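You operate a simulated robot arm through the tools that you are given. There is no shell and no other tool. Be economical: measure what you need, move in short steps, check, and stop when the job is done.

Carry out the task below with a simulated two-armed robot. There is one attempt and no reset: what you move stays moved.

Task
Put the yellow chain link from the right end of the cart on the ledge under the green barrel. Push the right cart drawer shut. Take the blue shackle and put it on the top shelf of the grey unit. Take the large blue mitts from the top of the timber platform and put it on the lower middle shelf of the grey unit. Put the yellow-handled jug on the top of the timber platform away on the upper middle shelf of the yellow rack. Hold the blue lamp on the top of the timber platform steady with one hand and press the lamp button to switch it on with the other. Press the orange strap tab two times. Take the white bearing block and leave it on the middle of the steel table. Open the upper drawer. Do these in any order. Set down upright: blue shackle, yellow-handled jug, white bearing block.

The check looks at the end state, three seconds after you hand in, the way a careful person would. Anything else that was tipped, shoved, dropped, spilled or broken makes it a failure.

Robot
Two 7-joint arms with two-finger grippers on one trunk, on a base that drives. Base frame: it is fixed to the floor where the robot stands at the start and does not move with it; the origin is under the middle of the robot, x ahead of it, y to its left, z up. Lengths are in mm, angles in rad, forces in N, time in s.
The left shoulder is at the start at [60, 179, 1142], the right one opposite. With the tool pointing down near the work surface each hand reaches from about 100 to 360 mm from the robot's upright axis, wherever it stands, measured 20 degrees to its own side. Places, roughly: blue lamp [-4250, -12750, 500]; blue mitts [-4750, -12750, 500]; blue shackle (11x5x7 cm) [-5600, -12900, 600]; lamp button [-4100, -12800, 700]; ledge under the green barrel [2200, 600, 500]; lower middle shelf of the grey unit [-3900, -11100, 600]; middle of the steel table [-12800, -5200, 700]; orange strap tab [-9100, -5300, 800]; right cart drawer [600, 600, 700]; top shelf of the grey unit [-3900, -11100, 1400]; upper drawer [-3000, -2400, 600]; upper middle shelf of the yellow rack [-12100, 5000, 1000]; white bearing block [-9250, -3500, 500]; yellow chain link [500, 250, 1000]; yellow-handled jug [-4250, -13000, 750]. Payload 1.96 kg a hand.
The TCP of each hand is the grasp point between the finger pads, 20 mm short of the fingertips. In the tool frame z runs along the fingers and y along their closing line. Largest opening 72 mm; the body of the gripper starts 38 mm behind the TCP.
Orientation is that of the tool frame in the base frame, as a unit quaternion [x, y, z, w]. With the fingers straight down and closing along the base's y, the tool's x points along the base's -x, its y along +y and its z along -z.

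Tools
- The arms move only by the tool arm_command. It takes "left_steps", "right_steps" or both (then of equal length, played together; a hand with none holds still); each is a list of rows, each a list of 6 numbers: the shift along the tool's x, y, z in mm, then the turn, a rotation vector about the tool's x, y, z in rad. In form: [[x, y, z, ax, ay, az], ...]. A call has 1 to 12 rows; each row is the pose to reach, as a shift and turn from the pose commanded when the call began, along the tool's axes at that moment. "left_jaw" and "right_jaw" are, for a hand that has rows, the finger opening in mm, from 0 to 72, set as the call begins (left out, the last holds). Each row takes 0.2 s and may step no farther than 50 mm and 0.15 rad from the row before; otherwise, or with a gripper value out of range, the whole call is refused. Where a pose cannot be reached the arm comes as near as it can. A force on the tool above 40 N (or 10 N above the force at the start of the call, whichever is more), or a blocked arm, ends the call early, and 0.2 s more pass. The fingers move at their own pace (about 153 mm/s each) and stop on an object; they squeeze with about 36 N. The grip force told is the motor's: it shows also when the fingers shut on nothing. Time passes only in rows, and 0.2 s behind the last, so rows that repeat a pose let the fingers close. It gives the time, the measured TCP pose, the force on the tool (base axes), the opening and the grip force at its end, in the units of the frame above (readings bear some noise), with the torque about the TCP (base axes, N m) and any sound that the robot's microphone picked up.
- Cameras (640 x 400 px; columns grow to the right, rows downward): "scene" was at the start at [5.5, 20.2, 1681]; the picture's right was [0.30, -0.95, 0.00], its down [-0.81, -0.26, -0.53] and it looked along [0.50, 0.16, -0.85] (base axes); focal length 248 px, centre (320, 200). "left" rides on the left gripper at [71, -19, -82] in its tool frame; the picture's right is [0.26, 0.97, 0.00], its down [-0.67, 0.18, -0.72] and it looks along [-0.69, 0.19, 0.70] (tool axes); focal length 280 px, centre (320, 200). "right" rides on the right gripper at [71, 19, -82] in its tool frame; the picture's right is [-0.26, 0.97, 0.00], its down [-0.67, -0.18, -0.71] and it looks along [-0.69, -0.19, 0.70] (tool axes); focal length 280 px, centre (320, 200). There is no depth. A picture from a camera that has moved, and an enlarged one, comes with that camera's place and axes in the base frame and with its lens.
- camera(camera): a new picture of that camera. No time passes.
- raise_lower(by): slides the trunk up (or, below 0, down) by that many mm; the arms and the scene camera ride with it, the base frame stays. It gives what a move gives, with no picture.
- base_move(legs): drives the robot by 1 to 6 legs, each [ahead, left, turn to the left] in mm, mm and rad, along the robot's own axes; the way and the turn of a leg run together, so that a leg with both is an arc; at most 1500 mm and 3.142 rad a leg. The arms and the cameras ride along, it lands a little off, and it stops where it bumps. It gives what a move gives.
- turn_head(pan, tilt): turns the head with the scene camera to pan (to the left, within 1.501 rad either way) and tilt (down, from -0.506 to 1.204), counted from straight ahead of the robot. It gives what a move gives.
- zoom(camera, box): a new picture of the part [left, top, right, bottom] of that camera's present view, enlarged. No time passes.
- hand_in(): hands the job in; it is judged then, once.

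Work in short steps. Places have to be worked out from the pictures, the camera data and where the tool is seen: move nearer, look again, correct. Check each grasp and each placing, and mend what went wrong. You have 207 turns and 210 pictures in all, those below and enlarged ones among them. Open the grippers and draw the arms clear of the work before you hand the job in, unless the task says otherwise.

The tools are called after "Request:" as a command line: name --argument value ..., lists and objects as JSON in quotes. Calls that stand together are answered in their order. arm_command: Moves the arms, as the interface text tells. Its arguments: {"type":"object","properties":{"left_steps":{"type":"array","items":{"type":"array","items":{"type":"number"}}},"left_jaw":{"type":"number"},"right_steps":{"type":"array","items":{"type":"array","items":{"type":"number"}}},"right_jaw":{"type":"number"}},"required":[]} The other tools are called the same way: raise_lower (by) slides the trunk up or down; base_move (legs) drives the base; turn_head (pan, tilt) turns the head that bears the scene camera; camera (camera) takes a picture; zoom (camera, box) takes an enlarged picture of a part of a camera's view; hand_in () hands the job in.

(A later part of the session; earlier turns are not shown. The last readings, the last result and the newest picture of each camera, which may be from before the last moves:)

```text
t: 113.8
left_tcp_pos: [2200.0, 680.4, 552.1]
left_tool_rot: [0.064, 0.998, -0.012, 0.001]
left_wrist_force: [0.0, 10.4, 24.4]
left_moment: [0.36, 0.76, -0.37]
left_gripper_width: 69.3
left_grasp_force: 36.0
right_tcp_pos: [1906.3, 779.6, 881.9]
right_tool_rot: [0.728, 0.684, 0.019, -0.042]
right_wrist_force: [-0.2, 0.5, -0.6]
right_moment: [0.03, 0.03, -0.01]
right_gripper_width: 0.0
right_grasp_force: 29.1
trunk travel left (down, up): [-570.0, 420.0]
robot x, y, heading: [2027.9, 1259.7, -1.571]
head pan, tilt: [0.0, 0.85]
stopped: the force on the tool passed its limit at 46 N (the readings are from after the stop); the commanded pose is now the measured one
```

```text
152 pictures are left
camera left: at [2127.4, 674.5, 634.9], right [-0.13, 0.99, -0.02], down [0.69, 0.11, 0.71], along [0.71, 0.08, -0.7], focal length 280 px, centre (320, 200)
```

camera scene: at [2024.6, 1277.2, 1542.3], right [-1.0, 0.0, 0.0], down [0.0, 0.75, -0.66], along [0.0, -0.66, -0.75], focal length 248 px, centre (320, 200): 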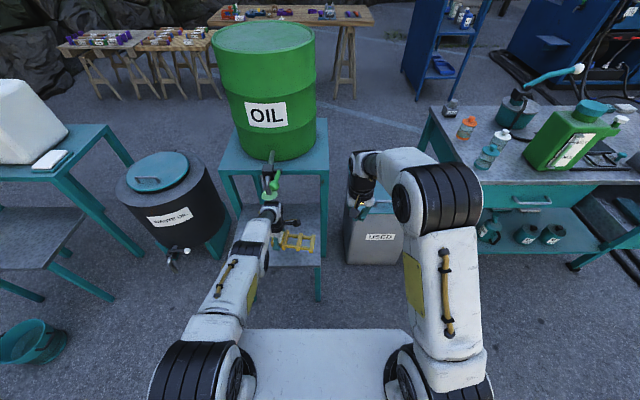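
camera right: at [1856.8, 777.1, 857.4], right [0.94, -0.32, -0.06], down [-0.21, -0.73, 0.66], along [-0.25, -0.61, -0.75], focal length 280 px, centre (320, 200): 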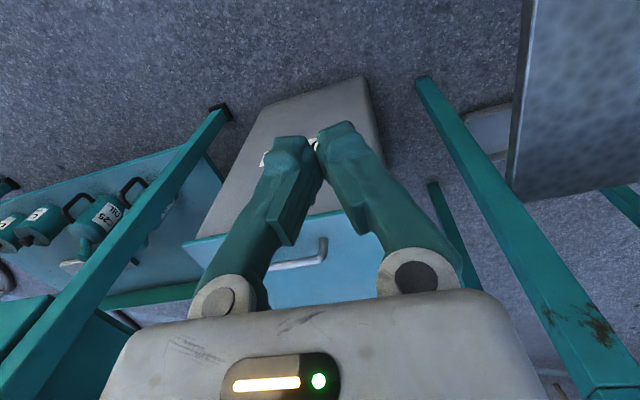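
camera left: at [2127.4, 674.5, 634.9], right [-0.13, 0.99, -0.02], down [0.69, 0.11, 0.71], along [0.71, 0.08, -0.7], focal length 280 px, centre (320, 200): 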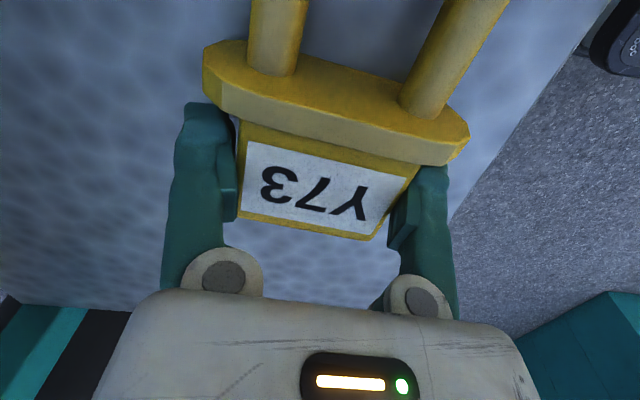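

In contact, with the link fully over the ledge. I relieve the pressing by 2 mm, open the fingers and lift straight up.

Request:
arm_command --left_steps '[[0, 0, -3, 0, 0, 0], [0, 0, -3, 0, 0, 0]]'

Request:
arm_command --left_steps '[[0, 0, -3, 0, 0, 0], [0, 0, -3, 0, 0, 0], [0, 0, -12, 0, 0, 0], [0, 0, -25, 0, 0, 0], [0, 0, -45, 0, 0, 0], [0, 0, -65, 0, 0, 0]]' --left_jaw 72

Request:
camera --camera "left"

```text
t: 114.5
left_tcp_pos: [2201.3, 680.8, 553.3]
left_tool_rot: [0.064, 0.998, -0.011, 0.002]
left_wrist_force: [3.8, -0.2, 6.3]
left_moment: [-0.25, 0.04, 0.13]
left_gripper_width: 69.2
left_grasp_force: 35.7
right_tcp_pos: [1906.8, 777.5, 880.3]
right_tool_rot: [0.728, 0.684, 0.02, -0.042]
right_wrist_force: [-0.4, -0.6, -0.4]
right_moment: [0.01, -0.01, 0.02]
right_gripper_width: 0.0
right_grasp_force: 29.8
trunk travel left (down, up): [-570.0, 420.0]
robot x, y, heading: [2024.8, 1256.4, -1.574]
head pan, tilt: [0.0, 0.85]
```

```text
t: 115.8
left_tcp_pos: [2200.7, 684.4, 617.6]
left_tool_rot: [0.065, 0.998, -0.01, 0.001]
left_wrist_force: [0.0, -0.1, 0.9]
left_moment: [-0.04, 0.01, 0.04]
left_gripper_width: 72.2
left_grasp_force: 0.0
right_tcp_pos: [1907.2, 777.4, 880.2]
right_tool_rot: [0.728, 0.684, 0.019, -0.042]
right_wrist_force: [0.5, -0.3, 0.8]
right_moment: [-0.01, -0.01, -0.01]
right_gripper_width: 0.0
right_grasp_force: 29.3
trunk travel left (down, up): [-570.0, 420.0]
robot x, y, heading: [2027.6, 1259.2, -1.57]
head pan, tilt: [0.0, 0.85]
```

```text
151 pictures are left
camera left: at [2127.4, 677.0, 700.1], right [-0.13, 0.99, -0.02], down [0.69, 0.11, 0.71], along [0.71, 0.08, -0.7], focal length 280 px, centre (320, 200)
```

left: 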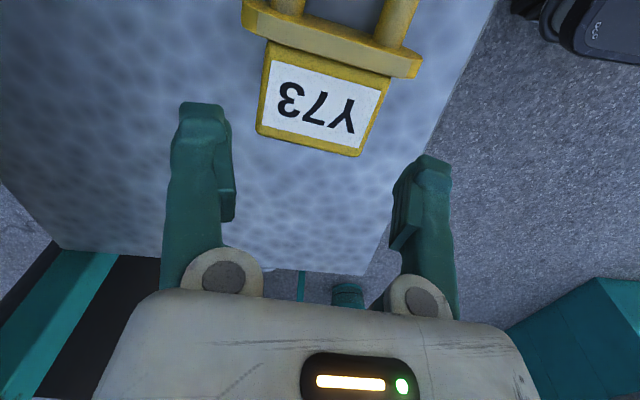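

The link rests on the ledge. I back away and check the ledge and the tap.

Request:
base_move --legs '[[-400, 0, 0]]'

Request:
zoom --camera "scene" --box '[200, 80, 360, 240]'

```text
t: 118.4
left_tcp_pos: [2200.4, 1087.7, 617.9]
left_tool_rot: [0.065, 0.998, -0.01, 0.001]
left_wrist_force: [-0.6, -0.2, 0.3]
left_moment: [-0.01, -0.03, 0.02]
left_gripper_width: 72.1
left_grasp_force: 0.0
right_tcp_pos: [1906.9, 1183.8, 881.0]
right_tool_rot: [0.729, 0.683, 0.019, -0.041]
right_wrist_force: [0.2, -0.4, 0.4]
right_moment: [-0.01, 0.03, 0.0]
right_gripper_width: 0.1
right_grasp_force: 29.9
trunk travel left (down, up): [-570.0, 420.0]
robot x, y, heading: [2024.4, 1662.9, -1.579]
head pan, tilt: [0.0, 0.85]
```

```text
2.50 times, centred on (280, 160) of scene
camera zoom: at [2025.9, 1644.3, 1475.5], right [-1.0, 0.0, 0.0], down [0.0, 0.75, -0.66], along [0.0, -0.66, -0.75], focal length 619 px, centre (420, 300)
```

zoom: 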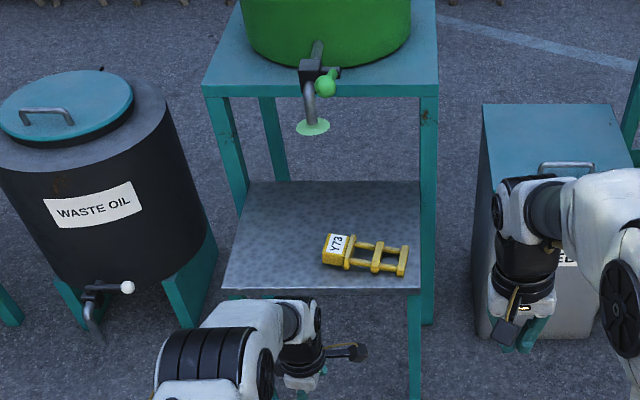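

The link lies well on the ledge. Now I redo the drawer: point the closed right hand forward and drive back to the cart, aiming at x≈740, clear of the handle.

Request:
arm_command --right_steps '[[-18, 0, 3, 0, -0.134, 0], [-36, 0, 7, 0, -0.268, 0], [-55, 0, 10, 0, -0.402, 0], [-73, 0, 13, 0, -0.536, 0], [-91, 0, 17, 0, -0.67, 0], [-109, 0, 20, 0, -0.804, 0], [-127, 0, 23, 0, -0.938, 0], [-145, 0, 27, 0, -1.07, 0], [-164, 0, 30, 0, -1.204, 0], [-182, 0, 33, 0, -1.338, 0], [-200, 0, 37, 0, -1.47, 0], [-200, 0, 37, 0, -1.47, 0]]' --right_jaw 0

Request:
base_move --legs '[[0, -1145, 0]]'

Request:
camera --camera "scene"

Request:
zoom --camera "scene" --box '[0, 60, 140, 200]'

```text
t: 121.0
left_tcp_pos: [2201.5, 1086.4, 617.7]
left_tool_rot: [0.066, 0.998, -0.01, 0.001]
left_wrist_force: [-0.6, 0.5, 0.1]
left_moment: [-0.01, -0.01, -0.04]
left_gripper_width: 71.9
left_grasp_force: 0.0
right_tcp_pos: [1892.0, 985.4, 827.3]
right_tool_rot: [0.554, 0.535, -0.475, 0.427]
right_wrist_force: [1.3, 0.5, -0.6]
right_moment: [0.0, 0.0, -0.03]
right_gripper_width: 0.1
right_grasp_force: 29.7
trunk travel left (down, up): [-570.0, 420.0]
robot x, y, heading: [2026.9, 1663.7, -1.574]
head pan, tilt: [0.0, 0.85]
```

```text
t: 126.8
left_tcp_pos: [1055.1, 1086.5, 617.3]
left_tool_rot: [0.058, 0.998, -0.011, 0.002]
left_wrist_force: [0.0, 0.1, 0.0]
left_moment: [-0.01, -0.02, 0.03]
left_gripper_width: 71.8
left_grasp_force: 0.0
right_tcp_pos: [748.8, 979.1, 827.2]
right_tool_rot: [0.549, 0.541, -0.47, 0.431]
right_wrist_force: [0.9, 1.0, 0.2]
right_moment: [-0.02, -0.02, 0.02]
right_gripper_width: 0.0
right_grasp_force: 29.6
trunk travel left (down, up): [-570.0, 420.0]
robot x, y, heading: [872.7, 1655.3, -1.557]
head pan, tilt: [0.0, 0.85]
```

```text
149 pictures are left
camera scene: at [871.1, 1639.2, 1475.5], right [-1.0, -0.01, 0.0], down [-0.01, 0.75, -0.66], along [0.01, -0.66, -0.75], focal length 248 px, centre (320, 200)
```

scene: 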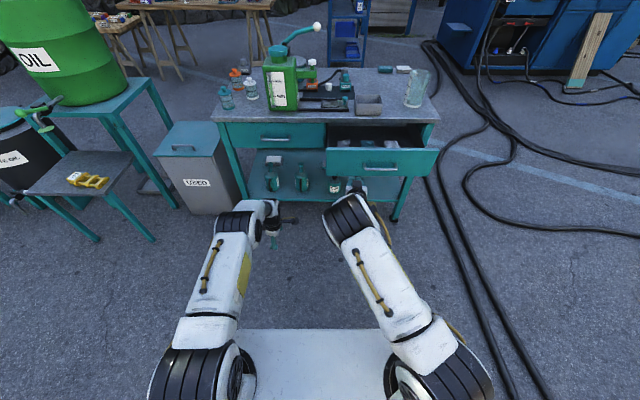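

```text
2.86 times, centred on (70, 130) of scene
camera zoom: at [871.1, 1639.2, 1475.5], right [-1.0, -0.01, 0.0], down [-0.01, 0.75, -0.66], along [0.01, -0.66, -0.75], focal length 708 px, centre (1034, 400)
```

zoom: 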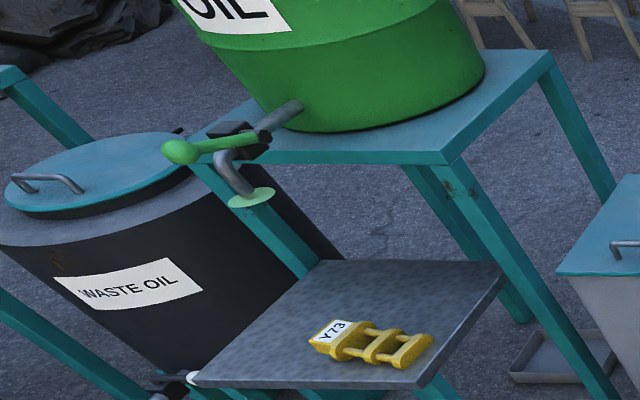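

Same handle attitude as at the start when I project it, so the tap is untouched. The drawer front is near y≈778; I lower 55 mm and drive in to push it at x≈749.

Request:
raise_lower --by -55

Request:
base_move --legs '[[220, 0, -0.012], [120, 0, 0]]'

Request:
zoom --camera "scene" --box '[120, 80, 500, 280]'

```text
t: 127.8
left_tcp_pos: [1055.1, 1085.9, 562.4]
left_tool_rot: [0.058, 0.998, -0.011, 0.002]
left_wrist_force: [-0.4, 0.2, 0.2]
left_moment: [0.0, -0.01, 0.01]
left_gripper_width: 72.0
left_grasp_force: 0.0
right_tcp_pos: [749.1, 980.2, 771.8]
right_tool_rot: [0.549, 0.54, -0.47, 0.431]
right_wrist_force: [0.0, -0.1, 0.9]
right_moment: [0.03, 0.0, 0.0]
right_gripper_width: 0.1
right_grasp_force: 29.3
trunk travel left (down, up): [-515.0, 475.0]
robot x, y, heading: [871.5, 1658.7, -1.556]
head pan, tilt: [0.0, 0.85]
```

```text
t: 130.3
left_tcp_pos: [1047.5, 742.4, 562.2]
left_tool_rot: [0.065, 0.998, -0.01, 0.001]
left_wrist_force: [-0.2, -0.3, 0.2]
left_moment: [0.01, -0.01, 0.01]
left_gripper_width: 72.1
left_grasp_force: 0.1
right_tcp_pos: [739.4, 638.9, 770.5]
right_tool_rot: [0.554, 0.535, -0.474, 0.427]
right_wrist_force: [0.2, 0.5, 0.3]
right_moment: [-0.03, 0.02, -0.02]
right_gripper_width: 0.0
right_grasp_force: 29.0
trunk travel left (down, up): [-515.0, 475.0]
robot x, y, heading: [870.1, 1316.6, -1.579]
head pan, tilt: [0.0, 0.85]
```

```text
1.68 times, centred on (310, 180) of scene
camera zoom: at [871.8, 1296.6, 1420.5], right [-1.0, 0.0, 0.0], down [0.0, 0.75, -0.66], along [0.0, -0.66, -0.75], focal length 417 px, centre (337, 234)
```

zoom: 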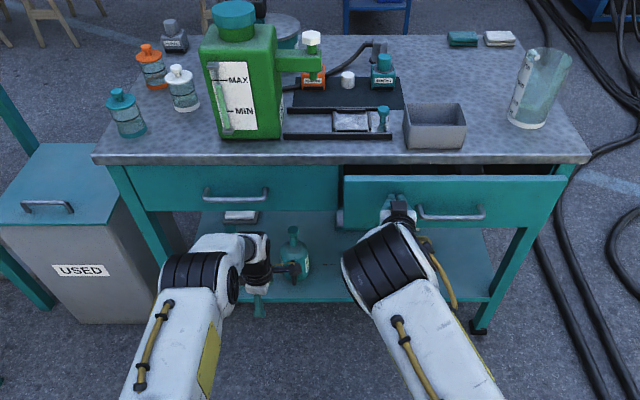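

Pushing well, beside the handle. I finish with force-limited arm steps.

Request:
arm_command --right_steps '[[0, 0, 7, 0, 0, 0], [0, 0, 14, 0, 0, 0], [0, 0, 21, 0, 0, 0], [0, 0, 28, 0, 0, 0], [0, 0, 35, 0, 0, 0], [0, 0, 42, 0, 0, 0], [0, 0, 49, 0, 0, 0], [0, 0, 56, 0, 0, 0], [0, 0, 62, 0, 0, 0], [0, 0, 68, 0, 0, 0], [0, 0, 74, 0, 0, 0]]'

Request:
zoom --camera "scene" --box '[120, 80, 500, 280]'

```text
t: 132.7
left_tcp_pos: [1047.0, 747.1, 566.0]
left_tool_rot: [0.065, 0.998, -0.013, 0.001]
left_wrist_force: [0.6, -0.5, 0.6]
left_moment: [0.02, 0.03, 0.01]
left_gripper_width: 71.9
left_grasp_force: 0.2
right_tcp_pos: [733.1, 577.2, 759.9]
right_tool_rot: [0.554, 0.535, -0.474, 0.427]
right_wrist_force: [1.1, 33.1, 12.3]
right_moment: [-0.3, -0.03, 0.18]
right_gripper_width: 0.2
right_grasp_force: 28.9
trunk travel left (down, up): [-515.0, 475.0]
robot x, y, heading: [875.1, 1316.9, -1.574]
head pan, tilt: [0.0, 0.85]
stopped in row 11 (right hand): the force on the tool passed its limit at 51 N (the readings are from after the stop); the commanded pose is now the measured one
```

```text
1.68 times, centred on (310, 180) of scene
camera zoom: at [872.4, 1306.9, 1420.9], right [-1.0, 0.0, 0.0], down [0.0, 0.75, -0.66], along [0.0, -0.66, -0.75], focal length 417 px, centre (337, 234)
```

zoom: 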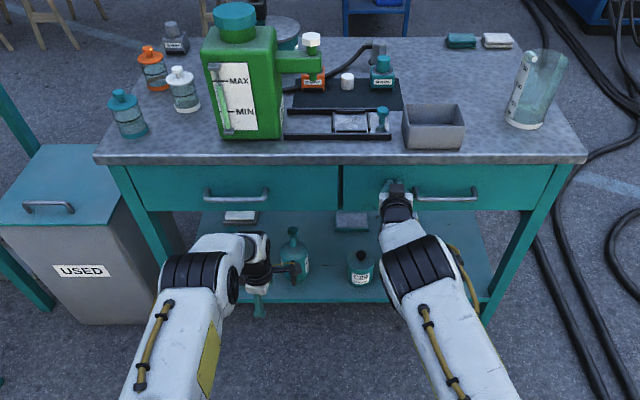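

Shut again, at its stop. I retreat straight back with the arm, then the base, and verify.

Request:
arm_command --right_steps '[[0, 0, -15, 0, 0, 0], [0, 0, -40, 0, 0, 0], [0, 0, -70, 0, 0, 0]]'

Request:
base_move --legs '[[-350, 0, 0]]'

Request:
camera --camera "scene"

```text
t: 133.5
left_tcp_pos: [1047.5, 742.8, 563.2]
left_tool_rot: [0.065, 0.998, -0.01, 0.001]
left_wrist_force: [0.0, 0.3, 0.2]
left_moment: [-0.06, -0.02, 0.01]
left_gripper_width: 72.4
left_grasp_force: 0.1
right_tcp_pos: [739.0, 641.0, 766.8]
right_tool_rot: [0.555, 0.537, -0.472, 0.425]
right_wrist_force: [0.4, 0.7, 0.2]
right_moment: [-0.01, 0.02, 0.01]
right_gripper_width: 0.2
right_grasp_force: 29.8
trunk travel left (down, up): [-515.0, 475.0]
robot x, y, heading: [875.5, 1316.8, -1.571]
head pan, tilt: [0.0, 0.85]
```

```text
t: 135.8
left_tcp_pos: [1050.9, 1097.6, 561.7]
left_tool_rot: [0.064, 0.998, -0.011, 0.001]
left_wrist_force: [0.9, 0.0, -0.1]
left_moment: [-0.03, 0.01, -0.04]
left_gripper_width: 72.1
left_grasp_force: 0.1
right_tcp_pos: [741.9, 993.3, 767.6]
right_tool_rot: [0.554, 0.538, -0.472, 0.427]
right_wrist_force: [0.6, -1.0, 0.6]
right_moment: [-0.01, -0.03, 0.02]
right_gripper_width: 0.0
right_grasp_force: 29.3
trunk travel left (down, up): [-515.0, 475.0]
robot x, y, heading: [872.6, 1675.4, -1.572]
head pan, tilt: [0.0, 0.85]
```

```text
145 pictures are left
camera scene: at [872.5, 1653.3, 1420.6], right [-1.0, 0.0, 0.0], down [0.0, 0.75, -0.66], along [0.0, -0.66, -0.75], focal length 248 px, centre (320, 200)
```

scene: 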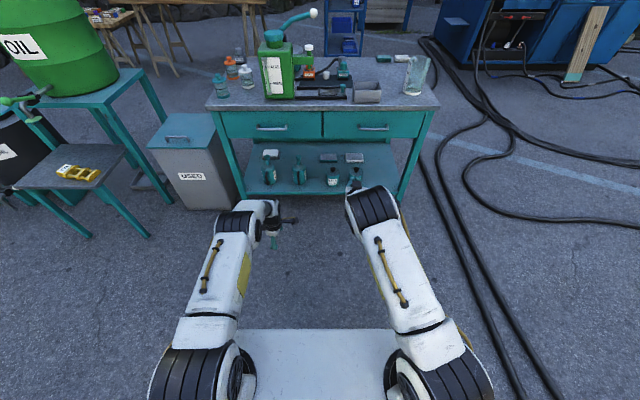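

Both drawers are flush. Now I tuck the right arm and turn to face −x to survey the way to the other stations.

Request:
arm_command --right_steps '[[-5, 0, -20, 0, 0.134, 0], [-10, 0, -40, 0, 0.268, 0], [-15, 0, -60, 0, 0.402, 0], [-20, 0, -80, 0, 0.536, 0], [-25, 0, -100, 0, 0.67, 0], [-30, 0, -120, 0, 0.804, 0], [-35, 0, -140, 0, 0.938, 0], [-40, 0, -160, 0, 1.07, 0], [-45, 0, -180, 0, 1.204, 0], [-50, 0, -200, 0, 1.338, 0], [-50, 0, -220, 0, 1.47, 0]]' --right_jaw 72

Request:
base_move --legs '[[0, 0, -1.571]]'

Request:
turn_head --pan 0.3 --tilt 0.3

Request:
camera --camera "scene"

```text
t: 138.2
left_tcp_pos: [1050.8, 1097.0, 561.8]
left_tool_rot: [0.063, 0.998, -0.011, 0.001]
left_wrist_force: [0.9, -0.1, 0.8]
left_moment: [-0.01, 0.04, 0.02]
left_gripper_width: 71.8
left_grasp_force: 0.0
right_tcp_pos: [755.3, 1178.3, 854.8]
right_tool_rot: [0.727, 0.686, -0.025, 0.001]
right_wrist_force: [-0.7, -0.7, -0.4]
right_moment: [0.04, 0.02, -0.01]
right_gripper_width: 71.8
right_grasp_force: 0.0
right hand out of reach, approached as far as the arm can: row 11
trunk travel left (down, up): [-515.0, 475.0]
robot x, y, heading: [871.3, 1675.3, -1.573]
head pan, tilt: [0.0, 0.85]
```

```text
t: 142.4
left_tcp_pos: [297.0, 1499.6, 562.1]
left_tool_rot: [0.754, 0.657, -0.008, -0.006]
left_wrist_force: [-0.1, 0.5, -0.4]
left_moment: [-0.01, 0.03, 0.02]
left_gripper_width: 72.0
left_grasp_force: 0.1
right_tcp_pos: [380.2, 1794.5, 854.0]
right_tool_rot: [0.999, -0.033, -0.019, -0.018]
right_wrist_force: [0.7, -1.0, -0.4]
right_moment: [-0.07, 0.04, -0.01]
right_gripper_width: 72.1
right_grasp_force: 0.1
trunk travel left (down, up): [-515.0, 475.0]
robot x, y, heading: [873.1, 1669.3, 3.133]
head pan, tilt: [0.0, 0.85]
```

```text
t: 143.4
left_tcp_pos: [296.9, 1500.6, 562.4]
left_tool_rot: [0.754, 0.656, -0.008, -0.007]
left_wrist_force: [1.3, -0.3, -0.2]
left_moment: [-0.02, 0.01, -0.03]
left_gripper_width: 72.0
left_grasp_force: 0.1
right_tcp_pos: [379.7, 1794.5, 852.9]
right_tool_rot: [0.999, -0.034, -0.018, -0.018]
right_wrist_force: [0.5, 0.4, 0.3]
right_moment: [0.0, -0.04, 0.0]
right_gripper_width: 72.1
right_grasp_force: 0.0
trunk travel left (down, up): [-515.0, 475.0]
robot x, y, heading: [873.3, 1671.7, 3.129]
head pan, tilt: [0.3, 0.3]
```

```text
144 pictures are left
camera scene: at [842.7, 1643.5, 1468.8], right [-0.29, 0.96, 0.0], down [0.28, 0.08, -0.95], along [-0.92, -0.27, -0.3], focal length 248 px, centre (320, 200)
```

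scene: 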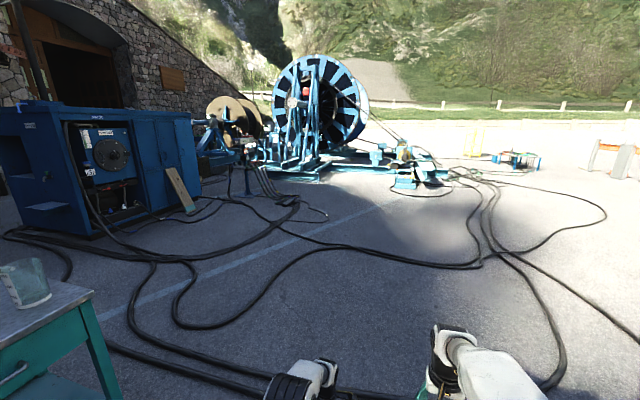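

The upper drawer projects into the right part of the blue cabinet. I drive diagonally toward it, stop short facing −y, and look.

Request:
base_move --legs '[[1157, 857, 0], [1157, 857, 0], [1157, 757, 0], [0, 0, 1.571]]'

Request:
turn_head --pan 0.0 --tilt 0.5

Request:
camera --camera "scene"

```text
t: 167.6
left_tcp_pos: [-2491.4, -1243.8, 561.2]
left_tool_rot: [0.071, 0.997, -0.01, 0.001]
left_wrist_force: [-1.1, 0.9, 0.0]
left_moment: [0.04, 0.0, 0.02]
left_gripper_width: 71.9
left_grasp_force: 0.1
right_tcp_pos: [-2783.9, -1159.1, 854.1]
right_tool_rot: [0.732, 0.68, -0.026, 0.001]
right_wrist_force: [-1.0, -0.2, 0.9]
right_moment: [0.0, 0.01, -0.02]
right_gripper_width: 72.0
right_grasp_force: 0.0
trunk travel left (down, up): [-515.0, 475.0]
robot x, y, heading: [-2658.8, -667.0, -1.583]
head pan, tilt: [0.3, 0.3]
```

```text
t: 168.4
left_tcp_pos: [-2491.4, -1245.2, 562.2]
left_tool_rot: [0.07, 0.997, -0.011, 0.001]
left_wrist_force: [-0.2, -0.1, 0.2]
left_moment: [0.01, 0.0, -0.03]
left_gripper_width: 72.1
left_grasp_force: 0.1
right_tcp_pos: [-2784.5, -1158.9, 854.2]
right_tool_rot: [0.732, 0.681, -0.026, 0.0]
right_wrist_force: [-0.1, 0.5, 0.1]
right_moment: [0.01, -0.03, 0.01]
right_gripper_width: 71.8
right_grasp_force: 0.1
trunk travel left (down, up): [-515.0, 475.0]
robot x, y, heading: [-2658.9, -667.2, -1.586]
head pan, tilt: [0.0, 0.499]
```

```text
143 pictures are left
camera scene: at [-2660.5, -699.3, 1450.6], right [-1.0, 0.01, 0.0], down [0.01, 0.48, -0.88], along [-0.01, -0.88, -0.48], focal length 248 px, centre (320, 200)
```

scene: 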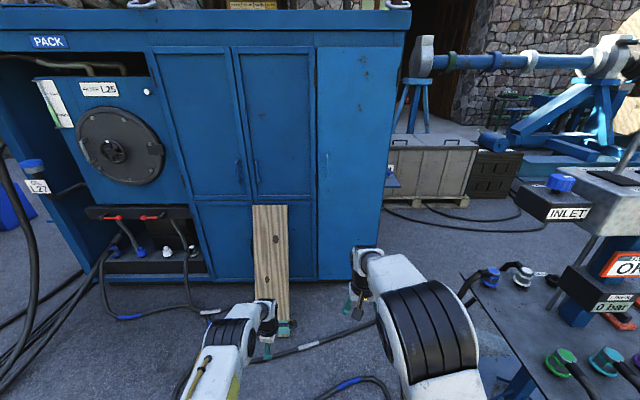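

The drawer projects onto the cabinet's right side edge; I see something sticking out there at (390,178). I zoom in.

Request:
zoom --camera "scene" --box '[300, 130, 500, 260]'

Request:
turn_head --pan -0.9 --tilt 0.7

Request:
camera --camera "scene"

```text
3.08 times, centred on (400, 195) of scene
camera zoom: at [-2660.5, -699.3, 1450.6], right [-1.0, 0.01, 0.0], down [0.01, 0.48, -0.88], along [-0.01, -0.88, -0.48], focal length 762 px, centre (74, 215)
```

zoom: 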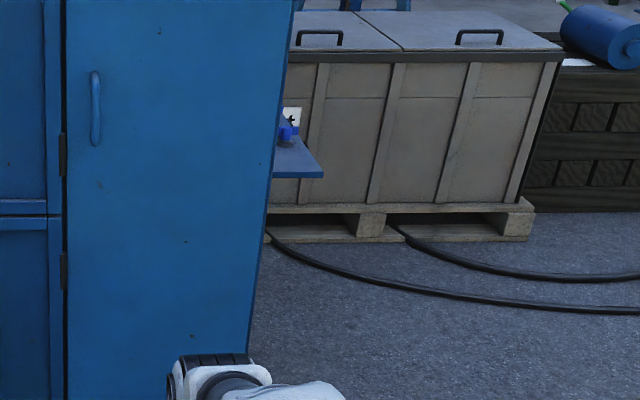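

```text
t: 169.6
left_tcp_pos: [-2490.8, -1245.6, 562.5]
left_tool_rot: [0.071, 0.997, -0.01, 0.001]
left_wrist_force: [0.9, -0.6, 0.8]
left_moment: [0.01, -0.01, 0.01]
left_gripper_width: 72.2
left_grasp_force: 0.1
right_tcp_pos: [-2784.6, -1158.5, 852.6]
right_tool_rot: [0.732, 0.681, -0.026, 0.0]
right_wrist_force: [0.0, 0.3, 0.5]
right_moment: [-0.03, -0.02, 0.01]
right_gripper_width: 72.1
right_grasp_force: 0.1
trunk travel left (down, up): [-515.0, 475.0]
robot x, y, heading: [-2655.7, -667.1, -1.59]
head pan, tilt: [-0.901, 0.7]
```

```text
141 pictures are left
camera scene: at [-2726.6, -660.2, 1432.8], right [-0.61, 0.79, 0.0], down [0.51, 0.39, -0.77], along [-0.61, -0.47, -0.64], focal length 248 px, centre (320, 200)
```

scene: 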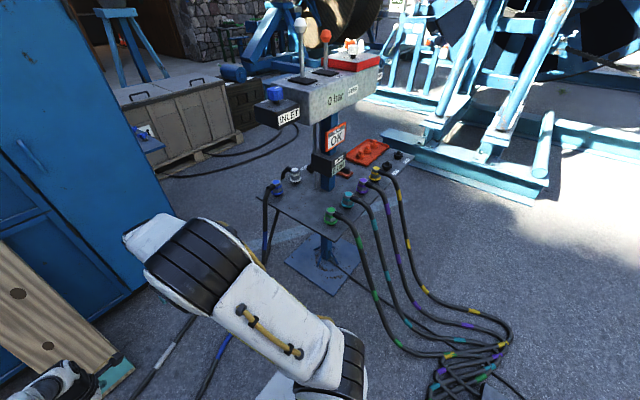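

A valve stand with hoses blocks the short way. I back up to y≈400 and slide to x≈−4500, the lane between the stand and the reel, then look.

Request:
base_move --legs '[[-1050, 0, 0.015], [0, -1450, 0], [0, -400, 0]]'

Request:
turn_head --pan 0.2 --tilt 0.55

Request:
camera --camera "scene"

```text
t: 183.8
left_tcp_pos: [-4316.7, -191.8, 563.0]
left_tool_rot: [0.068, 0.998, -0.011, 0.003]
left_wrist_force: [0.0, -0.3, -0.4]
left_moment: [0.01, 0.0, -0.02]
left_gripper_width: 71.7
left_grasp_force: 0.0
right_tcp_pos: [-4612.8, -107.8, 852.5]
right_tool_rot: [0.73, 0.683, -0.026, 0.0]
right_wrist_force: [-0.1, -0.4, -0.6]
right_moment: [-0.01, 0.01, 0.02]
right_gripper_width: 71.9
right_grasp_force: 0.0
trunk travel left (down, up): [-515.0, 475.0]
robot x, y, heading: [-4493.4, 383.3, -1.575]
head pan, tilt: [-0.901, 0.7]
```

```text
t: 185.2
left_tcp_pos: [-4317.9, -191.6, 562.5]
left_tool_rot: [0.068, 0.998, -0.01, 0.001]
left_wrist_force: [0.4, -0.3, 0.5]
left_moment: [0.01, 0.01, 0.04]
left_gripper_width: 72.0
left_grasp_force: 0.0
right_tcp_pos: [-4611.8, -108.8, 853.6]
right_tool_rot: [0.73, 0.682, -0.026, 0.0]
right_wrist_force: [-0.6, 0.3, 0.3]
right_moment: [0.02, 0.0, -0.02]
right_gripper_width: 72.0
right_grasp_force: 0.0
trunk travel left (down, up): [-515.0, 475.0]
robot x, y, heading: [-4491.1, 385.2, -1.583]
head pan, tilt: [0.201, 0.55]
```

```text
140 pictures are left
camera scene: at [-4472.3, 354.7, 1445.9], right [-0.98, -0.19, 0.0], down [-0.1, 0.51, -0.85], along [0.16, -0.84, -0.52], focal length 248 px, centre (320, 200)
```

scene: 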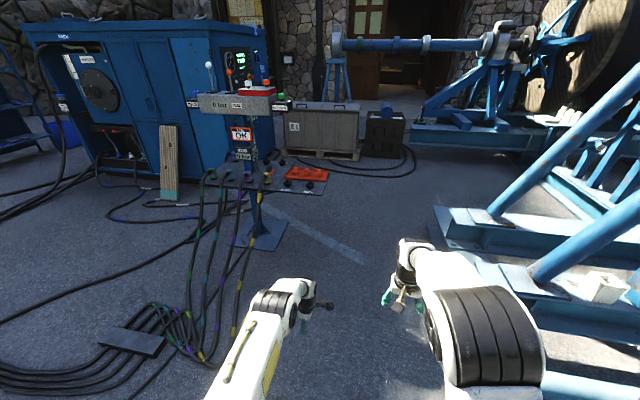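

The lane's centre is around x≈−4750. I go down it to y≈−2400 and turn to face +x at the cabinet's side.

Request:
base_move --legs '[[0, -250, 0], [1400, 0, 0.005], [1380, 0, 0.005], [0, 0, 1.571]]'

Request:
turn_head --pan 0.0 --tilt 0.5

Request:
camera --camera "scene"

```text
t: 204.1
left_tcp_pos: [-4187.5, -2172.8, 564.1]
left_tool_rot: [-0.693, 0.721, -0.006, 0.009]
left_wrist_force: [-1.0, 0.9, 0.1]
left_moment: [-0.01, 0.0, 0.0]
left_gripper_width: 72.0
left_grasp_force: 0.1
right_tcp_pos: [-4241.0, -2474.5, 852.5]
right_tool_rot: [-0.014, 1.0, -0.017, 0.019]
right_wrist_force: [0.7, -0.1, 0.7]
right_moment: [-0.03, -0.02, 0.03]
right_gripper_width: 71.9
right_grasp_force: 0.0
trunk travel left (down, up): [-515.0, 475.0]
robot x, y, heading: [-4745.5, -2399.5, 0.091]
head pan, tilt: [0.201, 0.55]
```

```text
t: 204.8
left_tcp_pos: [-4187.1, -2172.8, 562.8]
left_tool_rot: [-0.693, 0.721, -0.007, 0.008]
left_wrist_force: [-0.1, 0.7, -0.3]
left_moment: [0.05, 0.01, 0.0]
left_gripper_width: 72.1
left_grasp_force: 0.1
right_tcp_pos: [-4241.8, -2473.4, 853.3]
right_tool_rot: [-0.015, 1.0, -0.017, 0.019]
right_wrist_force: [-0.2, 0.2, 0.0]
right_moment: [0.02, 0.01, 0.01]
right_gripper_width: 71.9
right_grasp_force: 0.1
trunk travel left (down, up): [-515.0, 475.0]
robot x, y, heading: [-4743.3, -2403.5, 0.087]
head pan, tilt: [0.0, 0.499]
```

```text
139 pictures are left
camera scene: at [-4712.6, -2398.1, 1450.5], right [0.09, -1.0, 0.0], down [-0.48, -0.04, -0.88], along [0.87, 0.08, -0.48], focal length 248 px, centre (320, 200)
```

scene: 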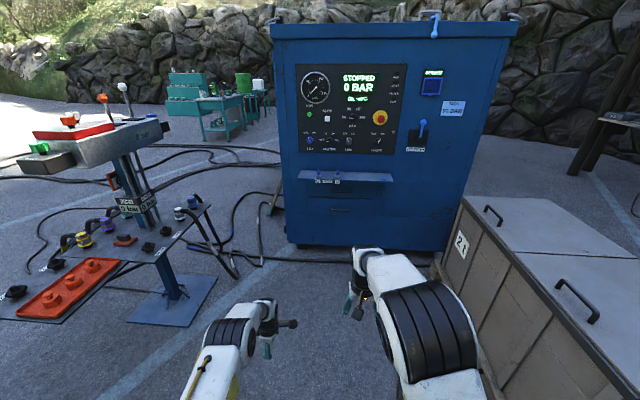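

The cabinet's control face is ahead, with a shelf and drawers under it. I zoom on that area.

Request:
zoom --camera "scene" --box '[270, 150, 430, 260]'

```text
3.64 times, centred on (350, 205) of scene
camera zoom: at [-4712.6, -2398.1, 1450.5], right [0.09, -1.0, 0.0], down [-0.48, -0.04, -0.88], along [0.87, 0.08, -0.48], focal length 901 px, centre (211, 182)
```

zoom: 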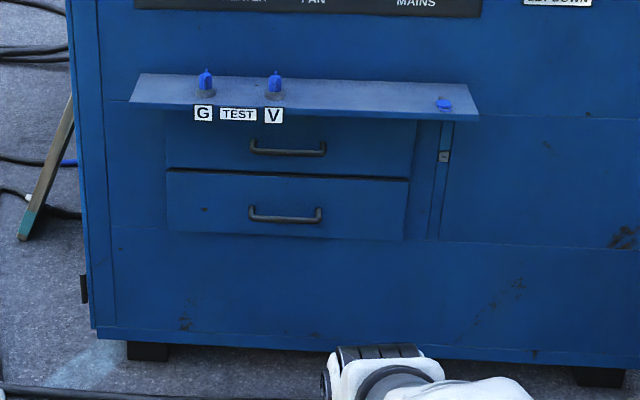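

Two drawers sit under a shelf; the upper handle is near (−3040, −2405, 610). I tuck the left arm back, square up nearer the cabinet, and start rotating the right hand to point forward with vertical closing.

Request:
base_move --legs '[[0, 0, -0.088], [780, 128, 0]]'

Request:
arm_command --right_steps '[[-12, -2, 4, -0.076, -0.076, 0.076], [-24, -4, 8, -0.151, -0.151, 0.151], [-36, -6, 12, -0.227, -0.227, 0.227], [-48, -8, 16, -0.302, -0.302, 0.302], [-60, -10, 20, -0.378, -0.378, 0.378], [-72, -12, 24, -0.454, -0.454, 0.454], [-84, -14, 28, -0.53, -0.53, 0.53], [-97, -16, 32, -0.605, -0.605, 0.605]]' --left_steps '[[0, 25, -12, 0, 0, 0], [0, 50, -25, 0, 0, 0], [0, 75, -37, 0, 0, 0], [0, 100, -50, 0, 0, 0], [0, 125, -62, 0, 0, 0], [0, 150, -75, 0, 0, 0], [0, 175, -87, 0, 0, 0], [0, 200, -100, 0, 0, 0]]' --right_jaw 72

Request:
arm_command --right_steps '[[0, 0, 0, -0.076, -0.076, 0.076], [0, 0, 0, -0.151, -0.151, 0.151], [0, 0, 0, -0.227, -0.227, 0.227], [0, 0, 0, -0.302, -0.302, 0.302], [0, 0, 0, -0.378, -0.378, 0.378], [0, 0, 0, -0.454, -0.454, 0.454], [0, 0, 0, -0.53, -0.53, 0.53], [0, 0, 0, -0.605, -0.605, 0.605]]'

Request:
camera --camera "scene"

```text
t: 209.5
left_tcp_pos: [-3386.4, -2096.5, 563.0]
left_tool_rot: [-0.66, 0.751, -0.006, 0.008]
left_wrist_force: [-0.2, 0.1, -0.6]
left_moment: [0.0, 0.01, -0.02]
left_gripper_width: 71.9
left_grasp_force: 0.1
right_tcp_pos: [-3468.4, -2391.3, 852.5]
right_tool_rot: [0.029, 0.999, -0.018, 0.019]
right_wrist_force: [0.3, -0.2, 0.3]
right_moment: [0.03, 0.0, -0.01]
right_gripper_width: 72.1
right_grasp_force: 0.0
trunk travel left (down, up): [-515.0, 475.0]
robot x, y, heading: [-3962.0, -2271.9, -0.005]
head pan, tilt: [0.0, 0.499]
```

```text
t: 211.3
left_tcp_pos: [-3588.0, -2071.8, 660.3]
left_tool_rot: [-0.66, 0.751, -0.006, 0.009]
left_wrist_force: [-0.5, -0.2, 0.7]
left_moment: [-0.03, 0.0, 0.02]
left_gripper_width: 72.1
left_grasp_force: 0.0
right_tcp_pos: [-3371.3, -2414.3, 826.3]
right_tool_rot: [0.304, 0.856, 0.271, 0.319]
right_wrist_force: [0.1, 0.1, -0.7]
right_moment: [0.01, 0.02, -0.03]
right_gripper_width: 71.8
right_grasp_force: 0.0
trunk travel left (down, up): [-515.0, 475.0]
robot x, y, heading: [-3962.1, -2276.2, -0.001]
head pan, tilt: [0.0, 0.499]
```

```text
t: 213.1
left_tcp_pos: [-3587.0, -2069.8, 659.8]
left_tool_rot: [-0.66, 0.751, -0.007, 0.009]
left_wrist_force: [-0.7, 0.2, 0.0]
left_moment: [0.01, 0.0, -0.02]
left_gripper_width: 72.2
left_grasp_force: 0.1
right_tcp_pos: [-3369.9, -2412.6, 826.3]
right_tool_rot: [0.496, 0.484, 0.486, 0.533]
right_wrist_force: [-0.5, 1.3, 0.0]
right_moment: [0.03, -0.02, 0.03]
right_gripper_width: 71.8
right_grasp_force: 0.2
trunk travel left (down, up): [-515.0, 475.0]
robot x, y, heading: [-3962.7, -2271.0, 0.0]
head pan, tilt: [0.0, 0.499]
```

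```text
137 pictures are left
camera scene: at [-3929.6, -2273.5, 1450.5], right [0.0, -1.0, 0.0], down [-0.48, 0.0, -0.88], along [0.88, 0.0, -0.48], focal length 248 px, centre (320, 200)
```

scene: 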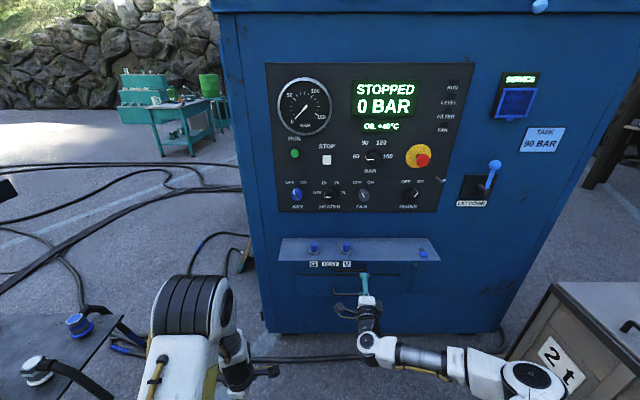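

The right hand now points at the cabinet with vertical closing. I lower the trunk to handle height and look through the right camera.

Request:
raise_lower --by -200

Request:
camera --camera "right"

Request:
zoom --camera "scene" --box '[240, 190, 480, 340]'

```text
t: 215.3
left_tcp_pos: [-3587.2, -2070.9, 459.5]
left_tool_rot: [-0.661, 0.751, -0.007, 0.008]
left_wrist_force: [-1.2, -0.4, 0.0]
left_moment: [-0.01, 0.01, 0.04]
left_gripper_width: 71.6
left_grasp_force: 0.2
right_tcp_pos: [-3370.9, -2414.5, 626.6]
right_tool_rot: [0.496, 0.486, 0.485, 0.533]
right_wrist_force: [0.7, -0.8, 0.6]
right_moment: [-0.03, 0.01, 0.02]
right_gripper_width: 72.0
right_grasp_force: 0.0
trunk travel left (down, up): [-315.0, 675.0]
robot x, y, heading: [-3962.4, -2275.0, -0.002]
head pan, tilt: [0.0, 0.499]
```

```text
136 pictures are left
camera right: at [-3448.3, -2337.8, 641.0], right [-0.05, -0.23, 0.97], down [-0.75, -0.64, -0.19], along [0.66, -0.74, -0.14], focal length 280 px, centre (320, 200)
```

right: 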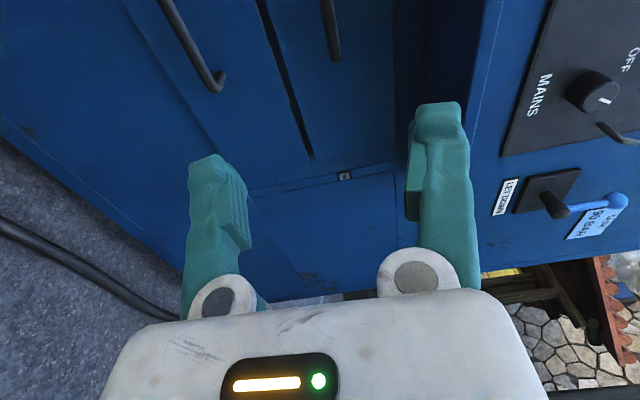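

```text
2.67 times, centred on (360, 265) of scene
camera zoom: at [-3930.0, -2273.6, 1250.6], right [0.0, -1.0, 0.0], down [-0.48, 0.0, -0.88], along [0.88, 0.0, -0.48], focal length 660 px, centre (213, 27)
```

zoom: 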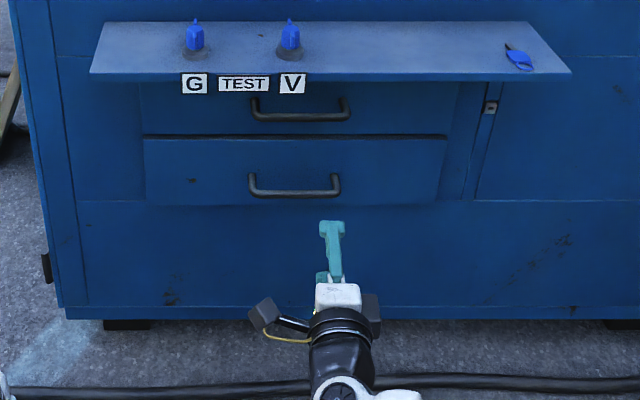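

Triangulating, the upper handle's bar is near x −3095, y −2411, z 641. I raise 15 mm, drive 220 mm closer and look.

Request:
raise_lower --by 15

Request:
base_move --legs '[[215, 0, 0]]'

Request:
camera --camera "right"

Request:
zoom --camera "scene" --box '[240, 190, 480, 340]'

```text
t: 215.9
left_tcp_pos: [-3586.8, -2070.5, 476.2]
left_tool_rot: [-0.661, 0.751, -0.007, 0.008]
left_wrist_force: [0.0, 0.9, -0.6]
left_moment: [0.01, -0.05, 0.04]
left_gripper_width: 72.3
left_grasp_force: 0.2
right_tcp_pos: [-3370.8, -2414.8, 641.3]
right_tool_rot: [0.496, 0.484, 0.486, 0.532]
right_wrist_force: [0.4, -0.1, -1.1]
right_moment: [-0.02, 0.0, 0.0]
right_gripper_width: 72.2
right_grasp_force: 0.0
trunk travel left (down, up): [-330.0, 660.0]
robot x, y, heading: [-3961.6, -2272.1, 0.001]
head pan, tilt: [0.0, 0.499]
```

```text
t: 217.6
left_tcp_pos: [-3372.6, -2070.0, 474.9]
left_tool_rot: [-0.661, 0.751, -0.005, 0.007]
left_wrist_force: [0.2, -0.5, 0.2]
left_moment: [-0.03, -0.05, 0.01]
left_gripper_width: 71.9
left_grasp_force: 0.1
right_tcp_pos: [-3155.4, -2412.7, 641.7]
right_tool_rot: [0.496, 0.485, 0.485, 0.532]
right_wrist_force: [0.2, 0.6, -0.1]
right_moment: [-0.01, 0.02, -0.02]
right_gripper_width: 71.8
right_grasp_force: 0.0
trunk travel left (down, up): [-330.0, 660.0]
robot x, y, heading: [-3743.2, -2272.4, -0.0]
head pan, tilt: [0.0, 0.499]
```

```text
134 pictures are left
camera right: at [-3232.9, -2337.6, 655.6], right [-0.05, -0.23, 0.97], down [-0.75, -0.64, -0.19], along [0.66, -0.74, -0.14], focal length 280 px, centre (320, 200)
```

right: 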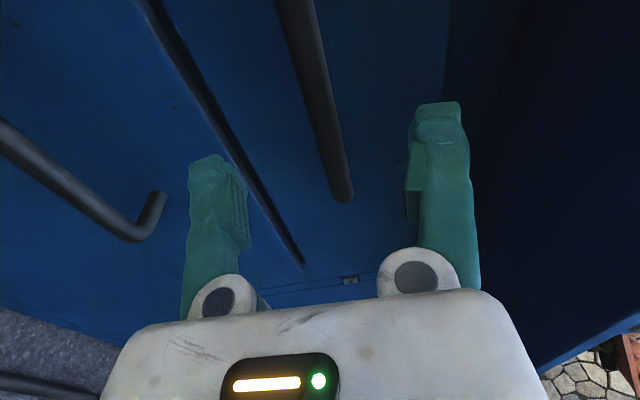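

```text
2.67 times, centred on (360, 265) of scene
camera zoom: at [-3714.2, -2273.8, 1265.5], right [0.0, -1.0, 0.0], down [-0.48, 0.0, -0.88], along [0.88, 0.0, -0.48], focal length 660 px, centre (213, 27)
```

zoom: 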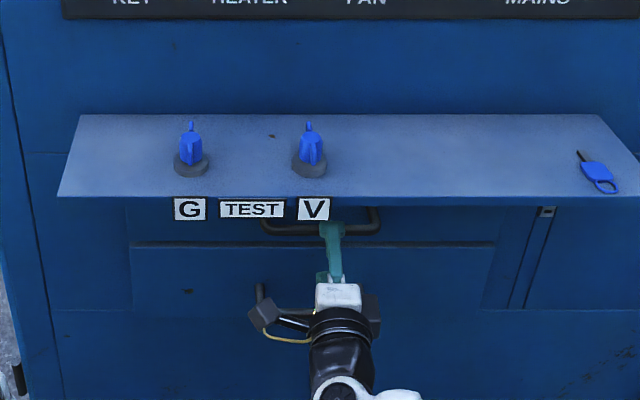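

The bar runs right through the hand's line. I advance 52 mm and close on it.

Request:
arm_command --right_steps '[[0, 0, 15, 0, 0, 0], [0, 0, 30, 0, 0, 0], [0, 0, 45, 0, 0, 0], [0, 0, 55, 0, 0, 0], [0, 0, 55, 0, 0, 0]]' --right_jaw 72

Request:
arm_command --right_steps '[[0, 0, 0, 0, 0, 0], [0, 0, 0, 0, 0, 0], [0, 0, 0, 0, 0, 0]]' --right_jaw 0

Request:
camera --camera "right"

```text
t: 218.8
left_tcp_pos: [-3373.2, -2070.1, 474.7]
left_tool_rot: [-0.66, 0.751, -0.006, 0.008]
left_wrist_force: [-0.8, 0.7, 0.3]
left_moment: [-0.01, 0.03, -0.03]
left_gripper_width: 72.0
left_grasp_force: 0.1
right_tcp_pos: [-3100.1, -2417.2, 643.2]
right_tool_rot: [0.496, 0.485, 0.485, 0.533]
right_wrist_force: [-0.6, -0.1, -0.3]
right_moment: [0.0, 0.02, 0.04]
right_gripper_width: 72.2
right_grasp_force: 0.0
trunk travel left (down, up): [-330.0, 660.0]
robot x, y, heading: [-3744.4, -2271.4, -0.001]
head pan, tilt: [0.0, 0.499]
```

```text
t: 219.6
left_tcp_pos: [-3372.5, -2070.2, 474.5]
left_tool_rot: [-0.661, 0.751, -0.007, 0.009]
left_wrist_force: [-0.4, 0.4, 0.0]
left_moment: [0.0, -0.02, -0.03]
left_gripper_width: 72.0
left_grasp_force: 0.1
right_tcp_pos: [-3101.2, -2416.2, 646.2]
right_tool_rot: [0.495, 0.483, 0.486, 0.534]
right_wrist_force: [4.2, -0.5, 14.6]
right_moment: [0.15, 0.09, 0.06]
right_gripper_width: 5.8
right_grasp_force: 29.6
trunk travel left (down, up): [-330.0, 660.0]
robot x, y, heading: [-3745.5, -2274.1, -0.002]
head pan, tilt: [0.0, 0.499]
```

```text
132 pictures are left
camera right: at [-3178.6, -2340.7, 659.6], right [-0.06, -0.23, 0.97], down [-0.75, -0.64, -0.19], along [0.66, -0.74, -0.13], focal length 280 px, centre (320, 200)
```

right: 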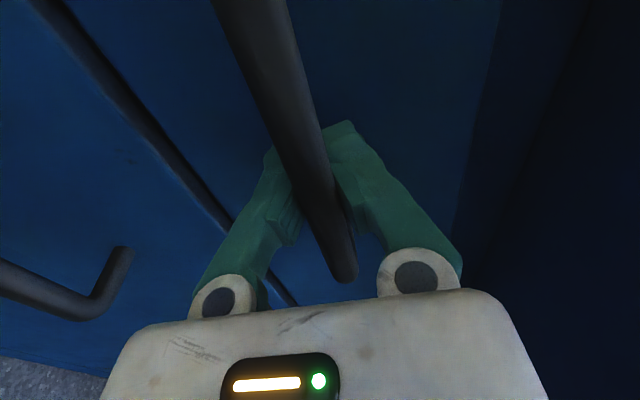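

Something ~6 mm is held, with vertical load. I test by pulling back 60 mm with the arm.

Request:
arm_command --right_steps '[[0, 0, -10, 0, 0, 0], [0, 0, -20, 0, 0, 0], [0, 0, -30, 0, 0, 0], [0, 0, -40, 0, 0, 0], [0, 0, -50, 0, 0, 0], [0, 0, -60, 0, 0, 0]]'

Request:
camera --camera "right"

Request:
zoom --camera "scene" --box '[240, 190, 480, 340]'

```text
t: 220.9
left_tcp_pos: [-3371.2, -2069.3, 474.9]
left_tool_rot: [-0.661, 0.75, -0.007, 0.008]
left_wrist_force: [0.6, -1.3, 0.0]
left_moment: [0.02, 0.0, 0.0]
left_gripper_width: 72.0
left_grasp_force: 0.1
right_tcp_pos: [-3152.3, -2414.3, 644.1]
right_tool_rot: [0.494, 0.48, 0.487, 0.536]
right_wrist_force: [1.4, -0.7, 13.5]
right_moment: [0.11, 0.15, -0.12]
right_gripper_width: 0.0
right_grasp_force: 29.6
trunk travel left (down, up): [-330.0, 660.0]
robot x, y, heading: [-3745.6, -2275.9, -0.006]
head pan, tilt: [0.0, 0.499]
stopped in row 6 (right hand): the force on the tool passed its limit at 41 N (the readings are from after the stop); the commanded pose is now the measured one
```

```text
131 pictures are left
camera right: at [-3229.4, -2338.3, 658.5], right [-0.06, -0.23, 0.97], down [-0.75, -0.64, -0.2], along [0.66, -0.74, -0.13], focal length 280 px, centre (320, 200)
```

right: 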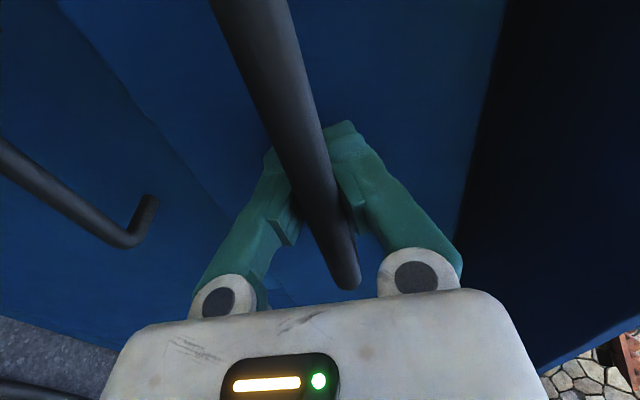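

```text
2.67 times, centred on (360, 265) of scene
camera zoom: at [-3715.5, -2273.5, 1265.1], right [0.0, -1.0, 0.0], down [-0.48, 0.0, -0.88], along [0.88, 0.0, -0.48], focal length 660 px, centre (213, 27)
```

zoom: 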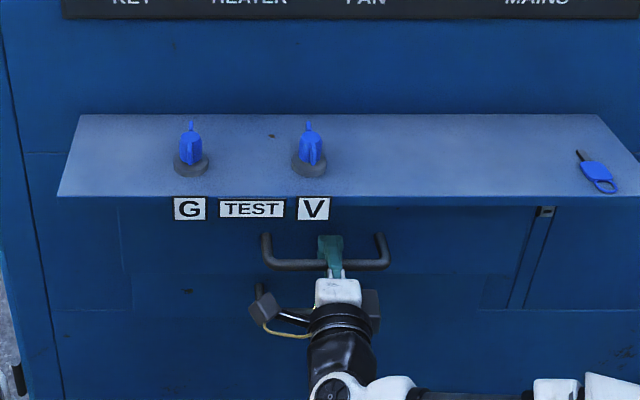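

The drawer came out ~50 mm with the hand, the bar trapped behind the closed fingers. I pull farther by backing the base 160 mm.

Request:
base_move --legs '[[-160, 0, 0]]'

Request:
camera --camera "scene"

Request:
camera --camera "right"

```text
t: 222.3
left_tcp_pos: [-3535.0, -2070.2, 475.1]
left_tool_rot: [-0.66, 0.751, -0.007, 0.009]
left_wrist_force: [-0.2, 0.9, -0.7]
left_moment: [0.0, -0.01, 0.01]
left_gripper_width: 71.9
left_grasp_force: 0.0
right_tcp_pos: [-3315.6, -2414.3, 644.7]
right_tool_rot: [0.494, 0.481, 0.488, 0.535]
right_wrist_force: [-1.3, -3.0, 19.4]
right_moment: [0.13, 0.22, -0.02]
right_gripper_width: 0.0
right_grasp_force: 29.7
trunk travel left (down, up): [-330.0, 660.0]
robot x, y, heading: [-3907.3, -2276.4, 0.002]
head pan, tilt: [0.0, 0.499]
```

```text
129 pictures are left
camera scene: at [-3879.4, -2273.5, 1265.7], right [0.0, -1.0, 0.0], down [-0.48, 0.0, -0.88], along [0.88, 0.0, -0.48], focal length 248 px, centre (320, 200)
```

scene: 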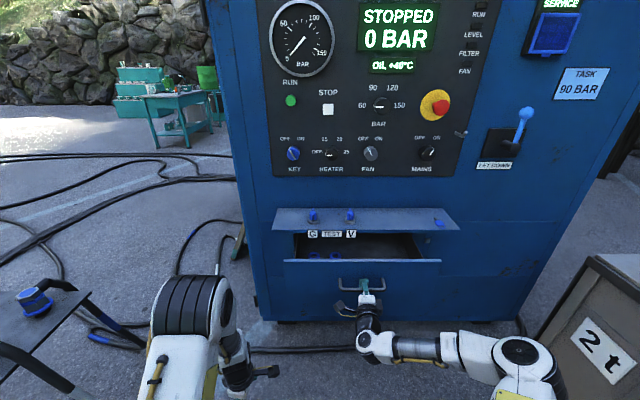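

```text
128 pictures are left
camera right: at [-3392.9, -2338.2, 658.5], right [-0.06, -0.23, 0.97], down [-0.75, -0.64, -0.19], along [0.66, -0.74, -0.13], focal length 280 px, centre (320, 200)
```

right: 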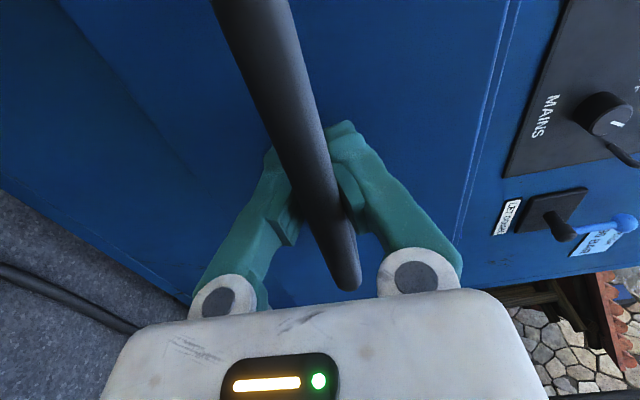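

Open by ~215 mm. I pull a little more to be safely open.

Request:
base_move --legs '[[-60, 0, 0]]'

Request:
zoom --camera "scene" --box '[230, 180, 490, 340]'

```text
t: 223.3
left_tcp_pos: [-3597.9, -2070.6, 475.8]
left_tool_rot: [-0.66, 0.752, -0.007, 0.008]
left_wrist_force: [1.1, -0.1, 0.0]
left_moment: [-0.01, 0.0, 0.01]
left_gripper_width: 72.2
left_grasp_force: 0.2
right_tcp_pos: [-3376.2, -2414.3, 643.8]
right_tool_rot: [0.495, 0.481, 0.487, 0.535]
right_wrist_force: [-1.3, 0.3, 12.1]
right_moment: [0.07, 0.17, -0.04]
right_gripper_width: 0.0
right_grasp_force: 29.7
trunk travel left (down, up): [-330.0, 660.0]
robot x, y, heading: [-3968.1, -2273.2, 0.001]
head pan, tilt: [0.0, 0.499]
```

```text
2.46 times, centred on (360, 260) of scene
camera zoom: at [-3939.9, -2273.4, 1265.6], right [0.0, -1.0, 0.0], down [-0.48, 0.0, -0.88], along [0.88, 0.0, -0.48], focal length 610 px, centre (222, 52)
```

zoom: 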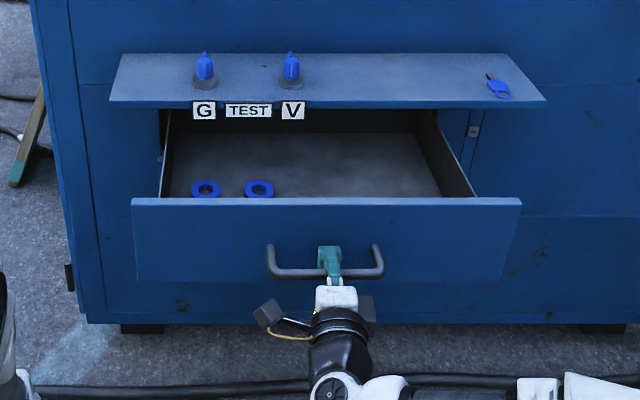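

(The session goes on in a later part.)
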